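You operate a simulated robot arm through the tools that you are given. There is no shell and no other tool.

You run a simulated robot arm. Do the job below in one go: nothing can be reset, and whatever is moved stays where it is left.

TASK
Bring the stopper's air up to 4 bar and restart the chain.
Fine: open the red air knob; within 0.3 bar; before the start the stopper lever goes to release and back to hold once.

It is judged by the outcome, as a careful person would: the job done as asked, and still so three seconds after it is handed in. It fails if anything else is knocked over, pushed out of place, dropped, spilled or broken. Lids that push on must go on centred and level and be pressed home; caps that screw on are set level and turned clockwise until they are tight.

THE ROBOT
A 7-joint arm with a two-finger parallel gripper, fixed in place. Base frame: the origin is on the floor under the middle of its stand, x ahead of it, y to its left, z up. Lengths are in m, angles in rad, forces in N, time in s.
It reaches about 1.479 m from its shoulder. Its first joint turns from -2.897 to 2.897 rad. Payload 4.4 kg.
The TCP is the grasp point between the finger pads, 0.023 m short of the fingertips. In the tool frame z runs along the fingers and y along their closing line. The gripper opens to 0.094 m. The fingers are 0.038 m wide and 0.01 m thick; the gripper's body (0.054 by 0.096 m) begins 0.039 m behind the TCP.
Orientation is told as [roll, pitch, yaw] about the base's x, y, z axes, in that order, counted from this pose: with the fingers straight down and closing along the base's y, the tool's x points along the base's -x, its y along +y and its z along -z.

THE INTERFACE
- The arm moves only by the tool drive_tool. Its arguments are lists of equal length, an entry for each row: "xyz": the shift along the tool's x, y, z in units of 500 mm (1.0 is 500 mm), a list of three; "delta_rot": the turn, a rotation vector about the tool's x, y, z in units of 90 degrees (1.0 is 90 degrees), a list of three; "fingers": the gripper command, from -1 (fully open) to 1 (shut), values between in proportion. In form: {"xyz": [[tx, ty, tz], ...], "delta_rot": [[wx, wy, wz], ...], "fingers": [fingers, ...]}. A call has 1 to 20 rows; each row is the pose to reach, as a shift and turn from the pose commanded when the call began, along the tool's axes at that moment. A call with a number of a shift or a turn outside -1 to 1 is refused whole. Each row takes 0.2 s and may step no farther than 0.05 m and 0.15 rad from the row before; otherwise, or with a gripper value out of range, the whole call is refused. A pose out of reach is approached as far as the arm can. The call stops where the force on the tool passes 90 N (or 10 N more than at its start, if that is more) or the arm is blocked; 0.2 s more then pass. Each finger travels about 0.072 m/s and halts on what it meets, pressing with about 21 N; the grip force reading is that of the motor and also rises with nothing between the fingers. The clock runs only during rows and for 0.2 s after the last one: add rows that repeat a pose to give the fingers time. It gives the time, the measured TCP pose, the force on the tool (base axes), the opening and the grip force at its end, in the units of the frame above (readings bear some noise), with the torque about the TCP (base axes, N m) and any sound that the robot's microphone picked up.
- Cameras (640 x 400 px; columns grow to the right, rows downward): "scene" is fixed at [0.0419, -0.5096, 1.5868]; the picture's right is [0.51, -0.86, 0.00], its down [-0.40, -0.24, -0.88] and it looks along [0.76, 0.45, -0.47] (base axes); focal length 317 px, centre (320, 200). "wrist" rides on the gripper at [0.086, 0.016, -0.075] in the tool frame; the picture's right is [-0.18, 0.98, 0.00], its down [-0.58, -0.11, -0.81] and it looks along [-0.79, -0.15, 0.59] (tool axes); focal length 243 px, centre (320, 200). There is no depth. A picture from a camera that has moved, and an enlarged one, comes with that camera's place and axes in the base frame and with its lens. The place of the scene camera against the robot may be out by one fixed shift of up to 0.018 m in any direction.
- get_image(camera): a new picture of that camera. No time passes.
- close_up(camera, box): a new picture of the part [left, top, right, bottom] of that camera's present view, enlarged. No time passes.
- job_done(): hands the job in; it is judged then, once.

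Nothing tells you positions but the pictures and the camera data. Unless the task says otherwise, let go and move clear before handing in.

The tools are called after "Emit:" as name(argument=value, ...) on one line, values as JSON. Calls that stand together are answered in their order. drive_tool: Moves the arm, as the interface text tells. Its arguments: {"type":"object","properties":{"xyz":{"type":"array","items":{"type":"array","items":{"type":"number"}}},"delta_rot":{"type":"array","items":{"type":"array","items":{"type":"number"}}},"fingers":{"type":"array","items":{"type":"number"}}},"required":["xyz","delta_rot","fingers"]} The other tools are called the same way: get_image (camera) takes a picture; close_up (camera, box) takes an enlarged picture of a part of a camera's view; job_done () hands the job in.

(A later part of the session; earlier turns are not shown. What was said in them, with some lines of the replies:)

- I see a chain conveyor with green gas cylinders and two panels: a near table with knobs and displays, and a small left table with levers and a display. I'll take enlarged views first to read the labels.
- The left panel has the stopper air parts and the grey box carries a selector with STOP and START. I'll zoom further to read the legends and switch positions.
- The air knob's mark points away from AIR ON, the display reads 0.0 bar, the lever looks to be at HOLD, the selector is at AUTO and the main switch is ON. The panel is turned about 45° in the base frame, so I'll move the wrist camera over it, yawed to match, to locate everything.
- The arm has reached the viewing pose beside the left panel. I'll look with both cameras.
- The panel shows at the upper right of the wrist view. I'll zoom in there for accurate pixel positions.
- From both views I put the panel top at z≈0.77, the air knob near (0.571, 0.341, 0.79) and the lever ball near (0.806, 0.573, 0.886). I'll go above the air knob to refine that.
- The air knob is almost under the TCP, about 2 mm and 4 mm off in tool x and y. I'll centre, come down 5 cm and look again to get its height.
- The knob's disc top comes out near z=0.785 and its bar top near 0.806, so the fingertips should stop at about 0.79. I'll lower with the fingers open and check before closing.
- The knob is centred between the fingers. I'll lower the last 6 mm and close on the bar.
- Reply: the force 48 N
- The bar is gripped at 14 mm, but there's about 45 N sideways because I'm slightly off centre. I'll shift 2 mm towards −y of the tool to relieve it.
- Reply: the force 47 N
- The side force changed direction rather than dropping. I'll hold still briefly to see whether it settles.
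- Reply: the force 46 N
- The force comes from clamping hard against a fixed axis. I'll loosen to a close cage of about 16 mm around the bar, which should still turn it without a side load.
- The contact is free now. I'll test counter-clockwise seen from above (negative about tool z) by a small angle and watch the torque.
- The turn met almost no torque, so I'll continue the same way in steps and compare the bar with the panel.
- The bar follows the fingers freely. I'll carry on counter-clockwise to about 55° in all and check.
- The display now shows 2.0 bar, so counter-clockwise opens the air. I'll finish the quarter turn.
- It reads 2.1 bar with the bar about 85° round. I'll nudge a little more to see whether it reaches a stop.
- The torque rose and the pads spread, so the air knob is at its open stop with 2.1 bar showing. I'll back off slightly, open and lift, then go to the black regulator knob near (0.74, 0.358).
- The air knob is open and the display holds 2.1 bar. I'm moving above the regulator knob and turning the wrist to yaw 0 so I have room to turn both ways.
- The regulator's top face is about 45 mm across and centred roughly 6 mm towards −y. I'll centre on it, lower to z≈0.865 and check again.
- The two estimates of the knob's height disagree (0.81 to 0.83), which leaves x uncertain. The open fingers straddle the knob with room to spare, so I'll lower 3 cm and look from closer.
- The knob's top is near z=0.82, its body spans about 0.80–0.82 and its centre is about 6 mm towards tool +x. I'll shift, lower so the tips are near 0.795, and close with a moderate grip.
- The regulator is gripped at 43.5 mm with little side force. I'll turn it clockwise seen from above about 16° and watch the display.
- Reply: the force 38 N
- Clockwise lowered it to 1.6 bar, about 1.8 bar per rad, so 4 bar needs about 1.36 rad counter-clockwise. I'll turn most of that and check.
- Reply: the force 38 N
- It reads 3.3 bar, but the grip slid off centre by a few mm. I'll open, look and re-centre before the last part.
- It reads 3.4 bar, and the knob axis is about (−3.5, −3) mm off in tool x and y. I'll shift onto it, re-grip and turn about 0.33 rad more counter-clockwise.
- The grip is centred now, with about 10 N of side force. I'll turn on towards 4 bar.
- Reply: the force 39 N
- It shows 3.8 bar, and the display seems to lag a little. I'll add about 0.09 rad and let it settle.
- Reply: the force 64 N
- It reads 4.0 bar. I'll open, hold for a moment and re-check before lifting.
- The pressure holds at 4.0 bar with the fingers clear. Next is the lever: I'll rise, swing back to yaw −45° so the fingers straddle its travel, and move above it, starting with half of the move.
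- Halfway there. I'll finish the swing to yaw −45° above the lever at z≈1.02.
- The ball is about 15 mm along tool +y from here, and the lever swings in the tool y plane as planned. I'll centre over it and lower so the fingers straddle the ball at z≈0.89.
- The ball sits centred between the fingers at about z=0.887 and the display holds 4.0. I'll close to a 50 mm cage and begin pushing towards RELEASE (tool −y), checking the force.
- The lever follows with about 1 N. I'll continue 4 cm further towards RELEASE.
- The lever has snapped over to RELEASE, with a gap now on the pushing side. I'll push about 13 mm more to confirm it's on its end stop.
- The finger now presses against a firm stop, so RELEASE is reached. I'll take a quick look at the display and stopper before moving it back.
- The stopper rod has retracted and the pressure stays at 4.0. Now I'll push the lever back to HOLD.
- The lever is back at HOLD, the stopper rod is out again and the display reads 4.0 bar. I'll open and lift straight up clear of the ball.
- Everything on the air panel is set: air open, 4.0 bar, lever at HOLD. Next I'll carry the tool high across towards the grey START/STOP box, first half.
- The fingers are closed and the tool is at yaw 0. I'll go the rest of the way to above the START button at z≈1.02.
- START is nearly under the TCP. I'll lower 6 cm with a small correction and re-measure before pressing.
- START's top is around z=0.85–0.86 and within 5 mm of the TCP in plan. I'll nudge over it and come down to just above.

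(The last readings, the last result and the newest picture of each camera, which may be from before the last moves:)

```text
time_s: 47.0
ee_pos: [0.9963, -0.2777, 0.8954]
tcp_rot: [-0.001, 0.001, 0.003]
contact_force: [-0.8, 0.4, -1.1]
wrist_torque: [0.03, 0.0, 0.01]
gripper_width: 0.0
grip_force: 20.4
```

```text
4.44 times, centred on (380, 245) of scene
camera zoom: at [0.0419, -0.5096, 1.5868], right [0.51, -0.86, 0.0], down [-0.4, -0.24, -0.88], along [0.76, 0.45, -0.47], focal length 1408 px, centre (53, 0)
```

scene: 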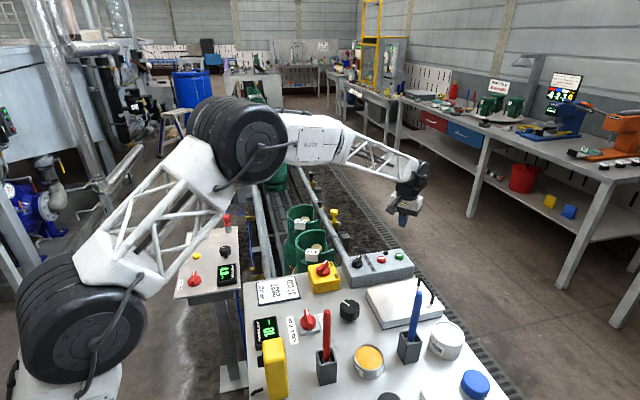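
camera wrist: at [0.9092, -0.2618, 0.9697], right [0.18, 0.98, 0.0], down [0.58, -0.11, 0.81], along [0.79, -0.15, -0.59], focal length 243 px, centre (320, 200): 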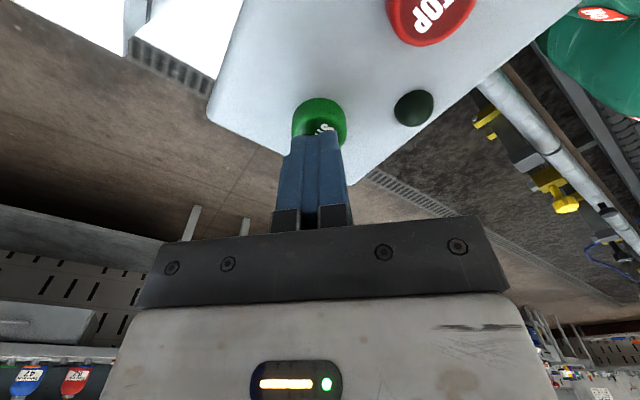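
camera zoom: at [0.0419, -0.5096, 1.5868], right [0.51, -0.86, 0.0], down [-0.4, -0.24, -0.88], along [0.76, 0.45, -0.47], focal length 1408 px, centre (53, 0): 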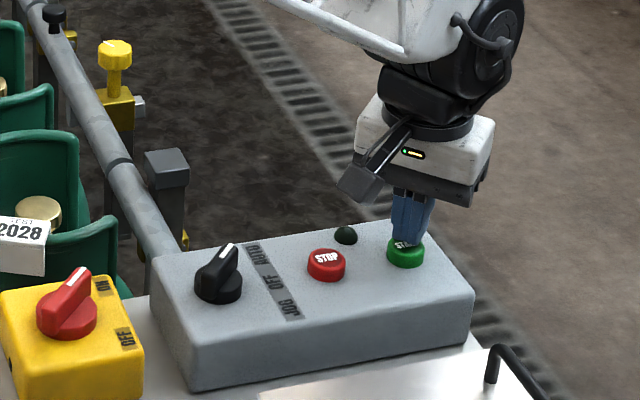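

The fingertips are right over START. I'll descend slowly in 4 mm steps and check the contact force.

Emit:
drive_tool(xyz=[[0, 0, 0.008], [0, 0, 0.016], [0, 0, 0.024], [0, 0, 0.032]], delta_rot=[[0, 0, 0], [0, 0, 0], [0, 0, 0], [0, 0, 0]], fingers=[1, 1, 1, 1])

Emit:
close_up(camera="scene", box=[330, 200, 430, 290])

Emit:
close_up(camera="wrist", box=[240, 50, 460, 190])

```text
time_s: 48.0
ee_pos: [0.9982, -0.2781, 0.8833]
tcp_rot: [-0.001, -0.003, 0.003]
contact_force: [-13.9, 3.6, 33.1]
wrist_torque: [0.08, 0.63, -0.02]
gripper_width: 0.0
grip_force: 20.7
heard: click
```

```text
4.44 times, centred on (380, 245) of scene
camera zoom: at [0.0419, -0.5096, 1.5868], right [0.51, -0.86, 0.0], down [-0.4, -0.24, -0.88], along [0.76, 0.45, -0.47], focal length 1408 px, centre (53, 0)
```

zoom: 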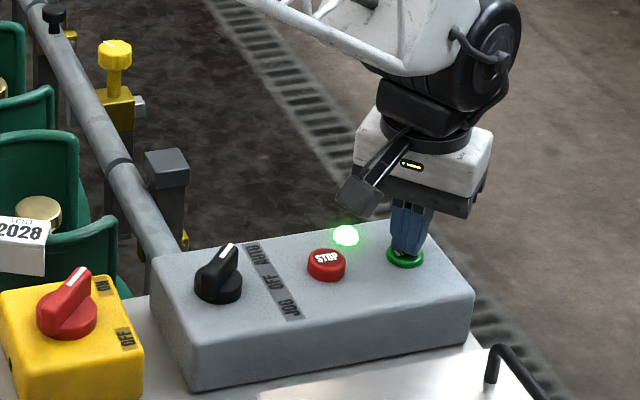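

```text
2.86 times, centred on (350, 120) of wrist
camera zoom: at [0.9118, -0.2613, 0.9565], right [0.18, 0.98, 0.0], down [0.58, -0.11, 0.81], along [0.8, -0.15, -0.59], focal length 693 px, centre (234, 429)
```

zoom: 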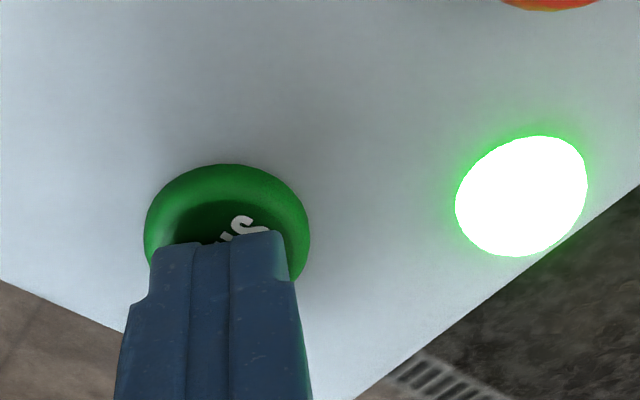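

A click was heard and the green lamp is lit, so START has taken. I'll lift straight up and clear.

Emit:
drive_tool(xyz=[[0, 0, -0.03], [0, 0, -0.1], [0, 0, -0.18], [0, 0, -0.26], [0, 0, -0.34]], delta_rot=[[0, 0, 0], [0, 0, 0], [0, 0, 0], [0, 0, 0], [0, 0, 0]], fingers=[1, 1, 1, 1, 1])

Emit:
get_image(camera="scene")

Emit:
close_up(camera="scene", box=[170, 180, 430, 310])

Emit:
close_up(camera="scene", box=[180, 200, 260, 310])

```text
time_s: 49.2
ee_pos: [0.9997, -0.2756, 1.0453]
tcp_rot: [0.0, 0.001, 0.002]
contact_force: [0.3, -0.2, -0.5]
wrist_torque: [0.0, -0.01, 0.02]
gripper_width: 0.0
grip_force: 21.0
```

```text
taken
```

scene: 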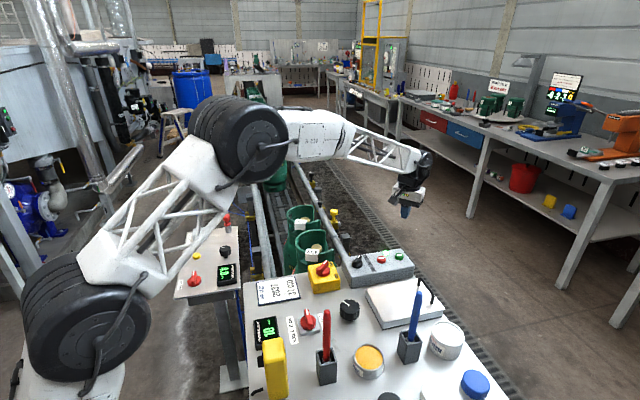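

```text
2.46 times, centred on (300, 245) of scene
camera zoom: at [0.0419, -0.5096, 1.5868], right [0.51, -0.86, 0.0], down [-0.4, -0.24, -0.88], along [0.76, 0.45, -0.47], focal length 780 px, centre (369, 89)
```

zoom: 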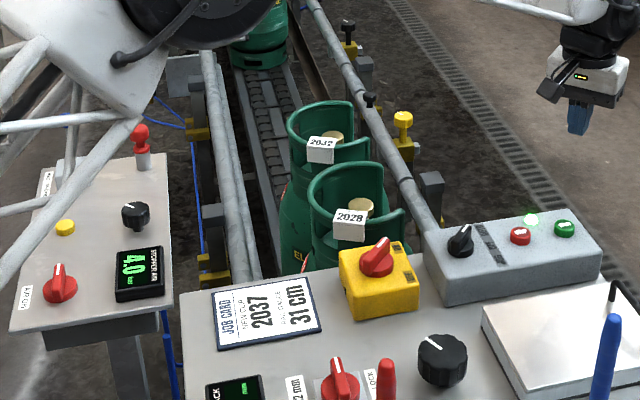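

```text
3.64 times, centred on (220, 255) of scene
camera zoom: at [0.0419, -0.5096, 1.5868], right [0.51, -0.86, 0.0], down [-0.4, -0.24, -0.88], along [0.76, 0.45, -0.47], focal length 1152 px, centre (684, 0)
```

zoom: 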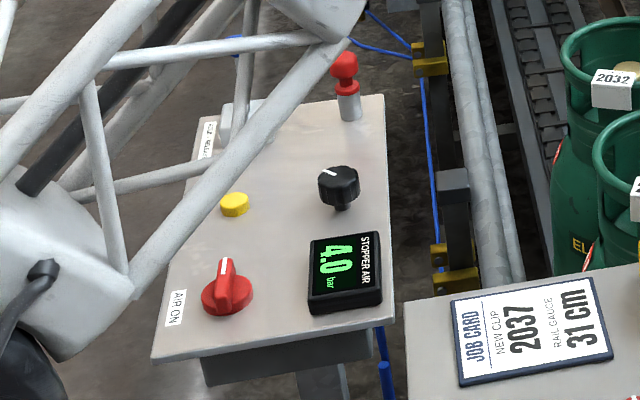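

The lamp is on and the air holds 4.0 bar. I'll move back towards the start position to uncover the panel, and check that the lever and chain are as they should be.

Emit:
drive_tool(xyz=[[0.03, 0.05, -0.06], [0.07, 0.12, -0.12], [0.11, 0.2, -0.18], [0.15, 0.28, -0.24], [0.19, 0.36, -0.28], [0.23, 0.44, -0.3], [0.27, 0.52, -0.3], [0.31, 0.58, -0.3], [0.35, 0.62, -0.3], [0.38, 0.64, -0.3]], delta_rot=[[0, 0, 0], [0, 0, 0], [0, 0, 0], [0, 0, 0], [0, 0, 0], [0, 0, 0], [0, 0, 0], [0, 0, 0], [0, 0, 0], [0, 0, 0]], fingers=[0.5, 0, 0, 0, 0, 0, 0, 0, 0, 0])

Emit:
get_image(camera="scene")

Emit:
close_up(camera="scene", box=[170, 180, 430, 310])

Emit:
close_up(camera="scene", box=[170, 190, 260, 310])

Emit:
get_image(camera="wrist")

```text
refused: row 2 steps farther than a row can; nothing moved
```

```text
taken
```

scene: 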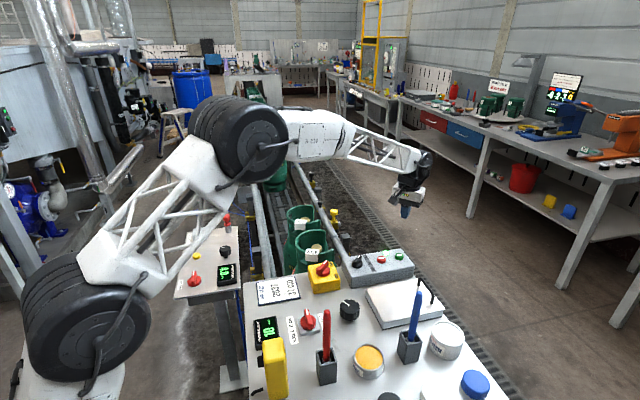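

```text
2.46 times, centred on (300, 245) of scene
camera zoom: at [0.0419, -0.5096, 1.5868], right [0.51, -0.86, 0.0], down [-0.4, -0.24, -0.88], along [0.76, 0.45, -0.47], focal length 780 px, centre (369, 89)
```

zoom: 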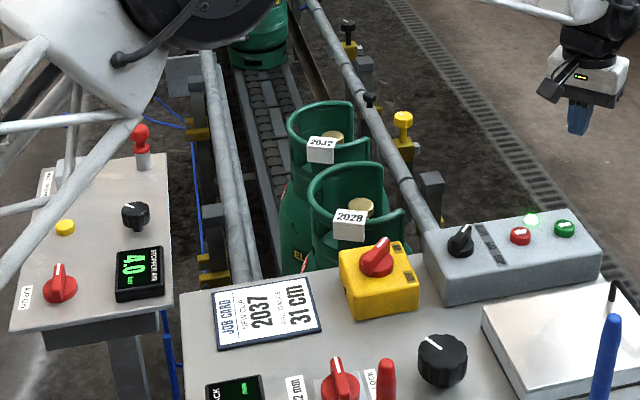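

```text
3.33 times, centred on (215, 250) of scene
camera zoom: at [0.0419, -0.5096, 1.5868], right [0.51, -0.86, 0.0], down [-0.4, -0.24, -0.88], along [0.76, 0.45, -0.47], focal length 1056 px, centre (670, 33)
```

zoom: 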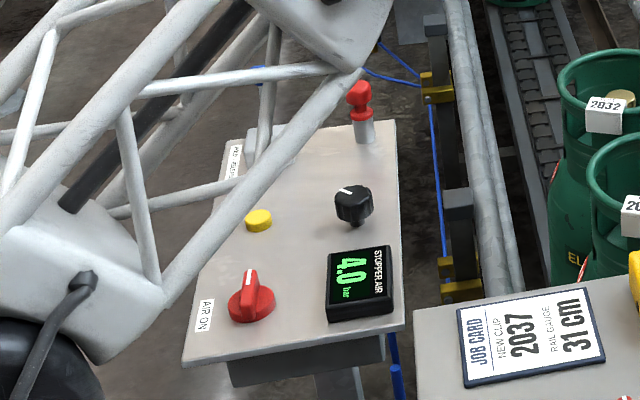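

```text
taken
camera wrist: at [0.9128, -0.2588, 1.1189], right [0.18, 0.98, 0.0], down [0.58, -0.11, 0.81], along [0.79, -0.15, -0.59], focal length 243 px, centre (320, 200)
```

wrist: 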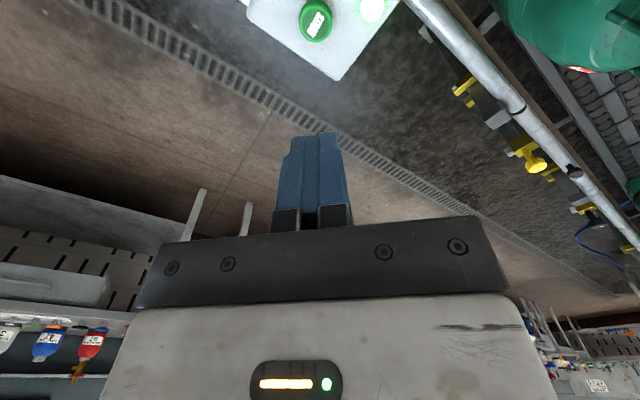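

That retreat was refused because one step was too long, so nothing moved. I'll repeat it with smaller steps.

Emit:
drive_tool(xyz=[[0.03, 0.05, -0.04], [0.06, 0.1, -0.08], [0.09, 0.16, -0.12], [0.12, 0.22, -0.16], [0.15, 0.28, -0.2], [0.18, 0.34, -0.24], [0.21, 0.4, -0.27], [0.24, 0.46, -0.3], [0.28, 0.52, -0.3], [0.32, 0.58, -0.3], [0.36, 0.63, -0.3], [0.38, 0.64, -0.3]], delta_rot=[[0, 0, 0], [0, 0, 0], [0, 0, 0], [0, 0, 0], [0, 0, 0], [0, 0, 0], [0, 0, 0], [0, 0, 0], [0, 0, 0], [0, 0, 0], [0, 0, 0], [0, 0, 0]], fingers=[0.5, 0, 0, 0, 0, 0, 0, 0, 0, 0, 0, 0])

Emit:
get_image(camera="scene")

Emit:
close_up(camera="scene", box=[170, 180, 430, 310])

Emit:
close_up(camera="scene", box=[170, 190, 260, 310])

Emit:
close_up(camera="scene", box=[180, 80, 360, 260])

```text
time_s: 51.8
ee_pos: [0.8088, 0.0421, 1.1998]
tcp_rot: [0.0, 0.001, 0.002]
contact_force: [0.2, 0.0, -0.2]
wrist_torque: [-0.02, 0.01, 0.0]
gripper_width: 0.0469
grip_force: 0.0
```

```text
taken
```

scene: 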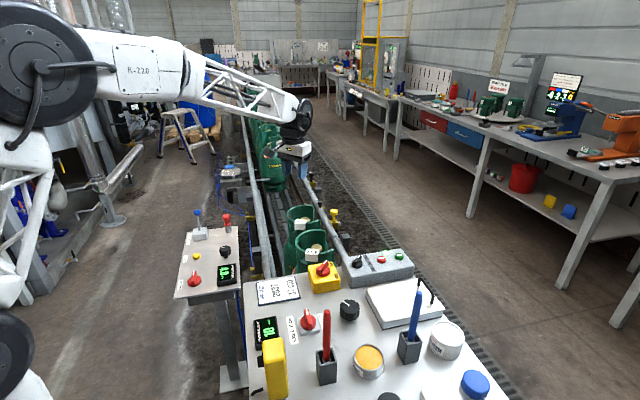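

```text
2.46 times, centred on (300, 245) of scene
camera zoom: at [0.0419, -0.5096, 1.5868], right [0.51, -0.86, 0.0], down [-0.4, -0.24, -0.88], along [0.76, 0.45, -0.47], focal length 780 px, centre (369, 89)
```

zoom: 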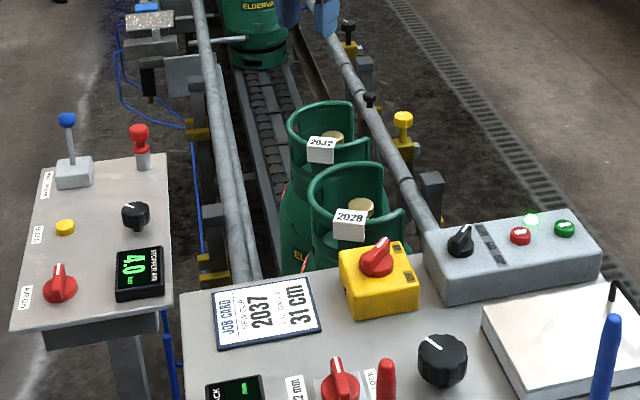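

```text
3.33 times, centred on (215, 250) of scene
camera zoom: at [0.0419, -0.5096, 1.5868], right [0.51, -0.86, 0.0], down [-0.4, -0.24, -0.88], along [0.76, 0.45, -0.47], focal length 1056 px, centre (670, 33)
```

zoom: 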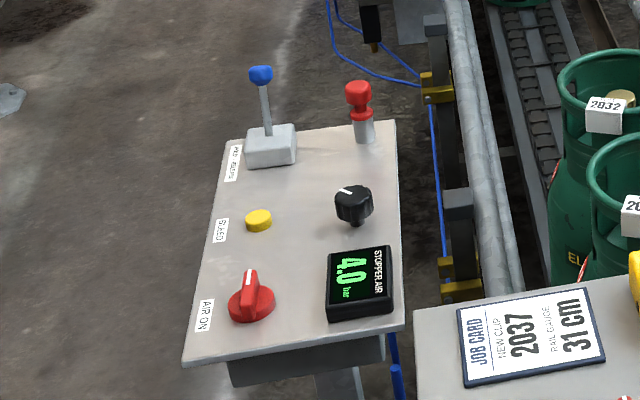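

```text
2.22 times, centred on (270, 170) of scene
camera zoom: at [0.0419, -0.5096, 1.5868], right [0.51, -0.86, 0.0], down [-0.4, -0.24, -0.88], along [0.76, 0.45, -0.47], focal length 704 px, centre (431, 267)
```

zoom: 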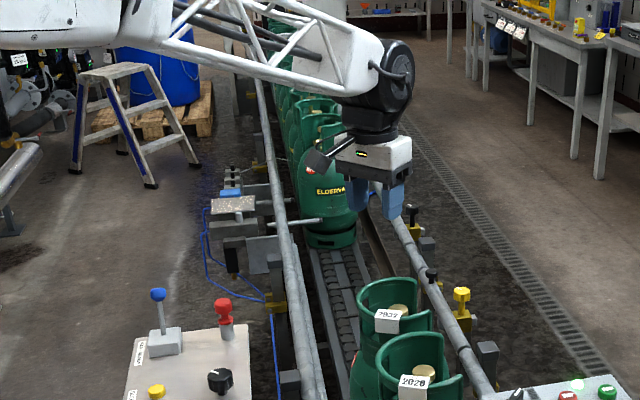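

The lever is at HOLD, the air reads 4.0 bar and the lamp is on. I'll let a moment pass and compare the chain links to see that it's actually running.

Emit:
close_up(camera="scene", box=[255, 175, 320, 235])

Emit:
close_up(camera="scene", box=[340, 240, 420, 290])

```text
6.67 times, centred on (288, 205) of scene
camera zoom: at [0.0419, -0.5096, 1.5868], right [0.51, -0.86, 0.0], down [-0.4, -0.24, -0.88], along [0.76, 0.45, -0.47], focal length 2111 px, centre (537, 167)
```

zoom: 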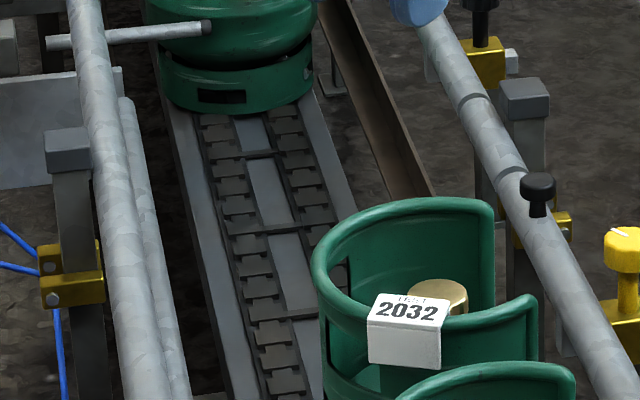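

```text
8.00 times, centred on (380, 265) of scene
camera zoom: at [0.0419, -0.5096, 1.5868], right [0.51, -0.86, 0.0], down [-0.4, -0.24, -0.88], along [0.76, 0.45, -0.47], focal length 2534 px, centre (-160, -320)
```

zoom: 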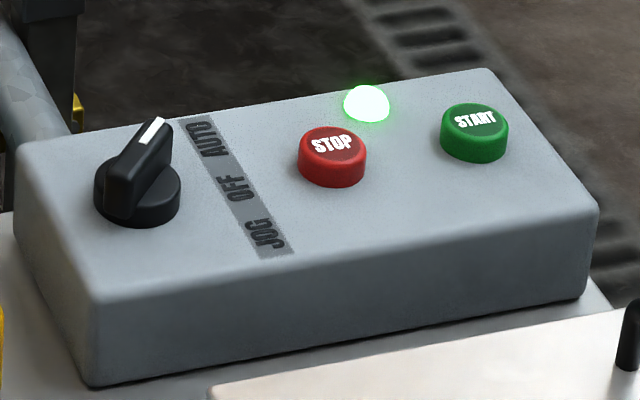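

The selector sits at AUTO and the lamp is bright. I'll pass about 0.8 s with the arm still and take the same chain view again.

Emit:
drive_tool(xyz=[[0, 0, 0], [0, 0, 0], [0, 0, 0]], delta_rot=[[0, 0, 0], [0, 0, 0], [0, 0, 0]], fingers=[0, 0, 0])

Emit:
close_up(camera="scene", box=[255, 175, 320, 235])

Emit:
close_up(camera="scene", box=[170, 190, 260, 310])

```text
time_s: 52.6
ee_pos: [0.808, 0.0423, 1.2008]
tcp_rot: [0.002, -0.001, 0.002]
contact_force: [-0.2, 0.8, -0.7]
wrist_torque: [0.01, 0.04, -0.01]
gripper_width: 0.047
grip_force: 0.0
```

```text
6.67 times, centred on (288, 205) of scene
camera zoom: at [0.0419, -0.5096, 1.5868], right [0.51, -0.86, 0.0], down [-0.4, -0.24, -0.88], along [0.76, 0.45, -0.47], focal length 2111 px, centre (537, 167)
```

zoom: 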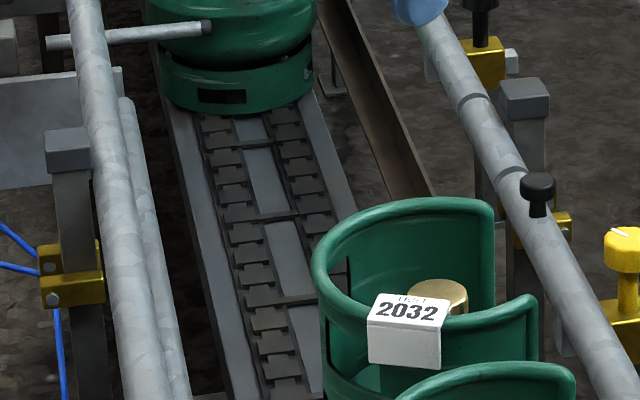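

```text
3.33 times, centred on (215, 250) of scene
camera zoom: at [0.0419, -0.5096, 1.5868], right [0.51, -0.86, 0.0], down [-0.4, -0.24, -0.88], along [0.76, 0.45, -0.47], focal length 1056 px, centre (670, 33)
```

zoom: 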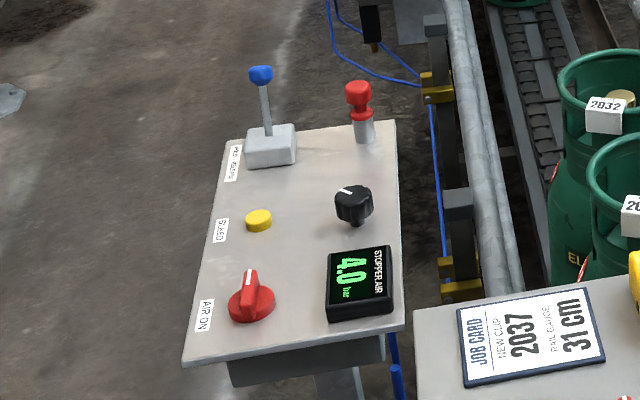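

The chain links have moved between the two pictures, so the chain is running. The stopper air is steady at 4.0 bar, the lever is at HOLD after one cycle, the lamp is lit and the arm is clear, so I'm handing the job in.

Emit:
job_done()

```text
The job is handed in.
```

The stopper air is at 4.0 bar and the chain is running again; the job is handed in.

- **Air:** I turned the red air knob to its open stop, then set the black regulator knob. The display stayed at 4.0 bar in every later check.
- **Stopper lever:** before the start it went to RELEASE once, where the stopper rod drew back, and then returned to HOLD, where the rod came out again.
- **Restart:** I pressed START with the selector at AUTO. There was a click, the green lamp came on, and two pictures taken 0.8 s apart showed the chain links had moved.

While setting the regulator I first turned it the wrong way, which dropped the pressure briefly from 2.1 to 1.6 bar before I brought it up. Nothing was knocked or moved out of place in the pictures, and the arm is clear with nothing gripped.
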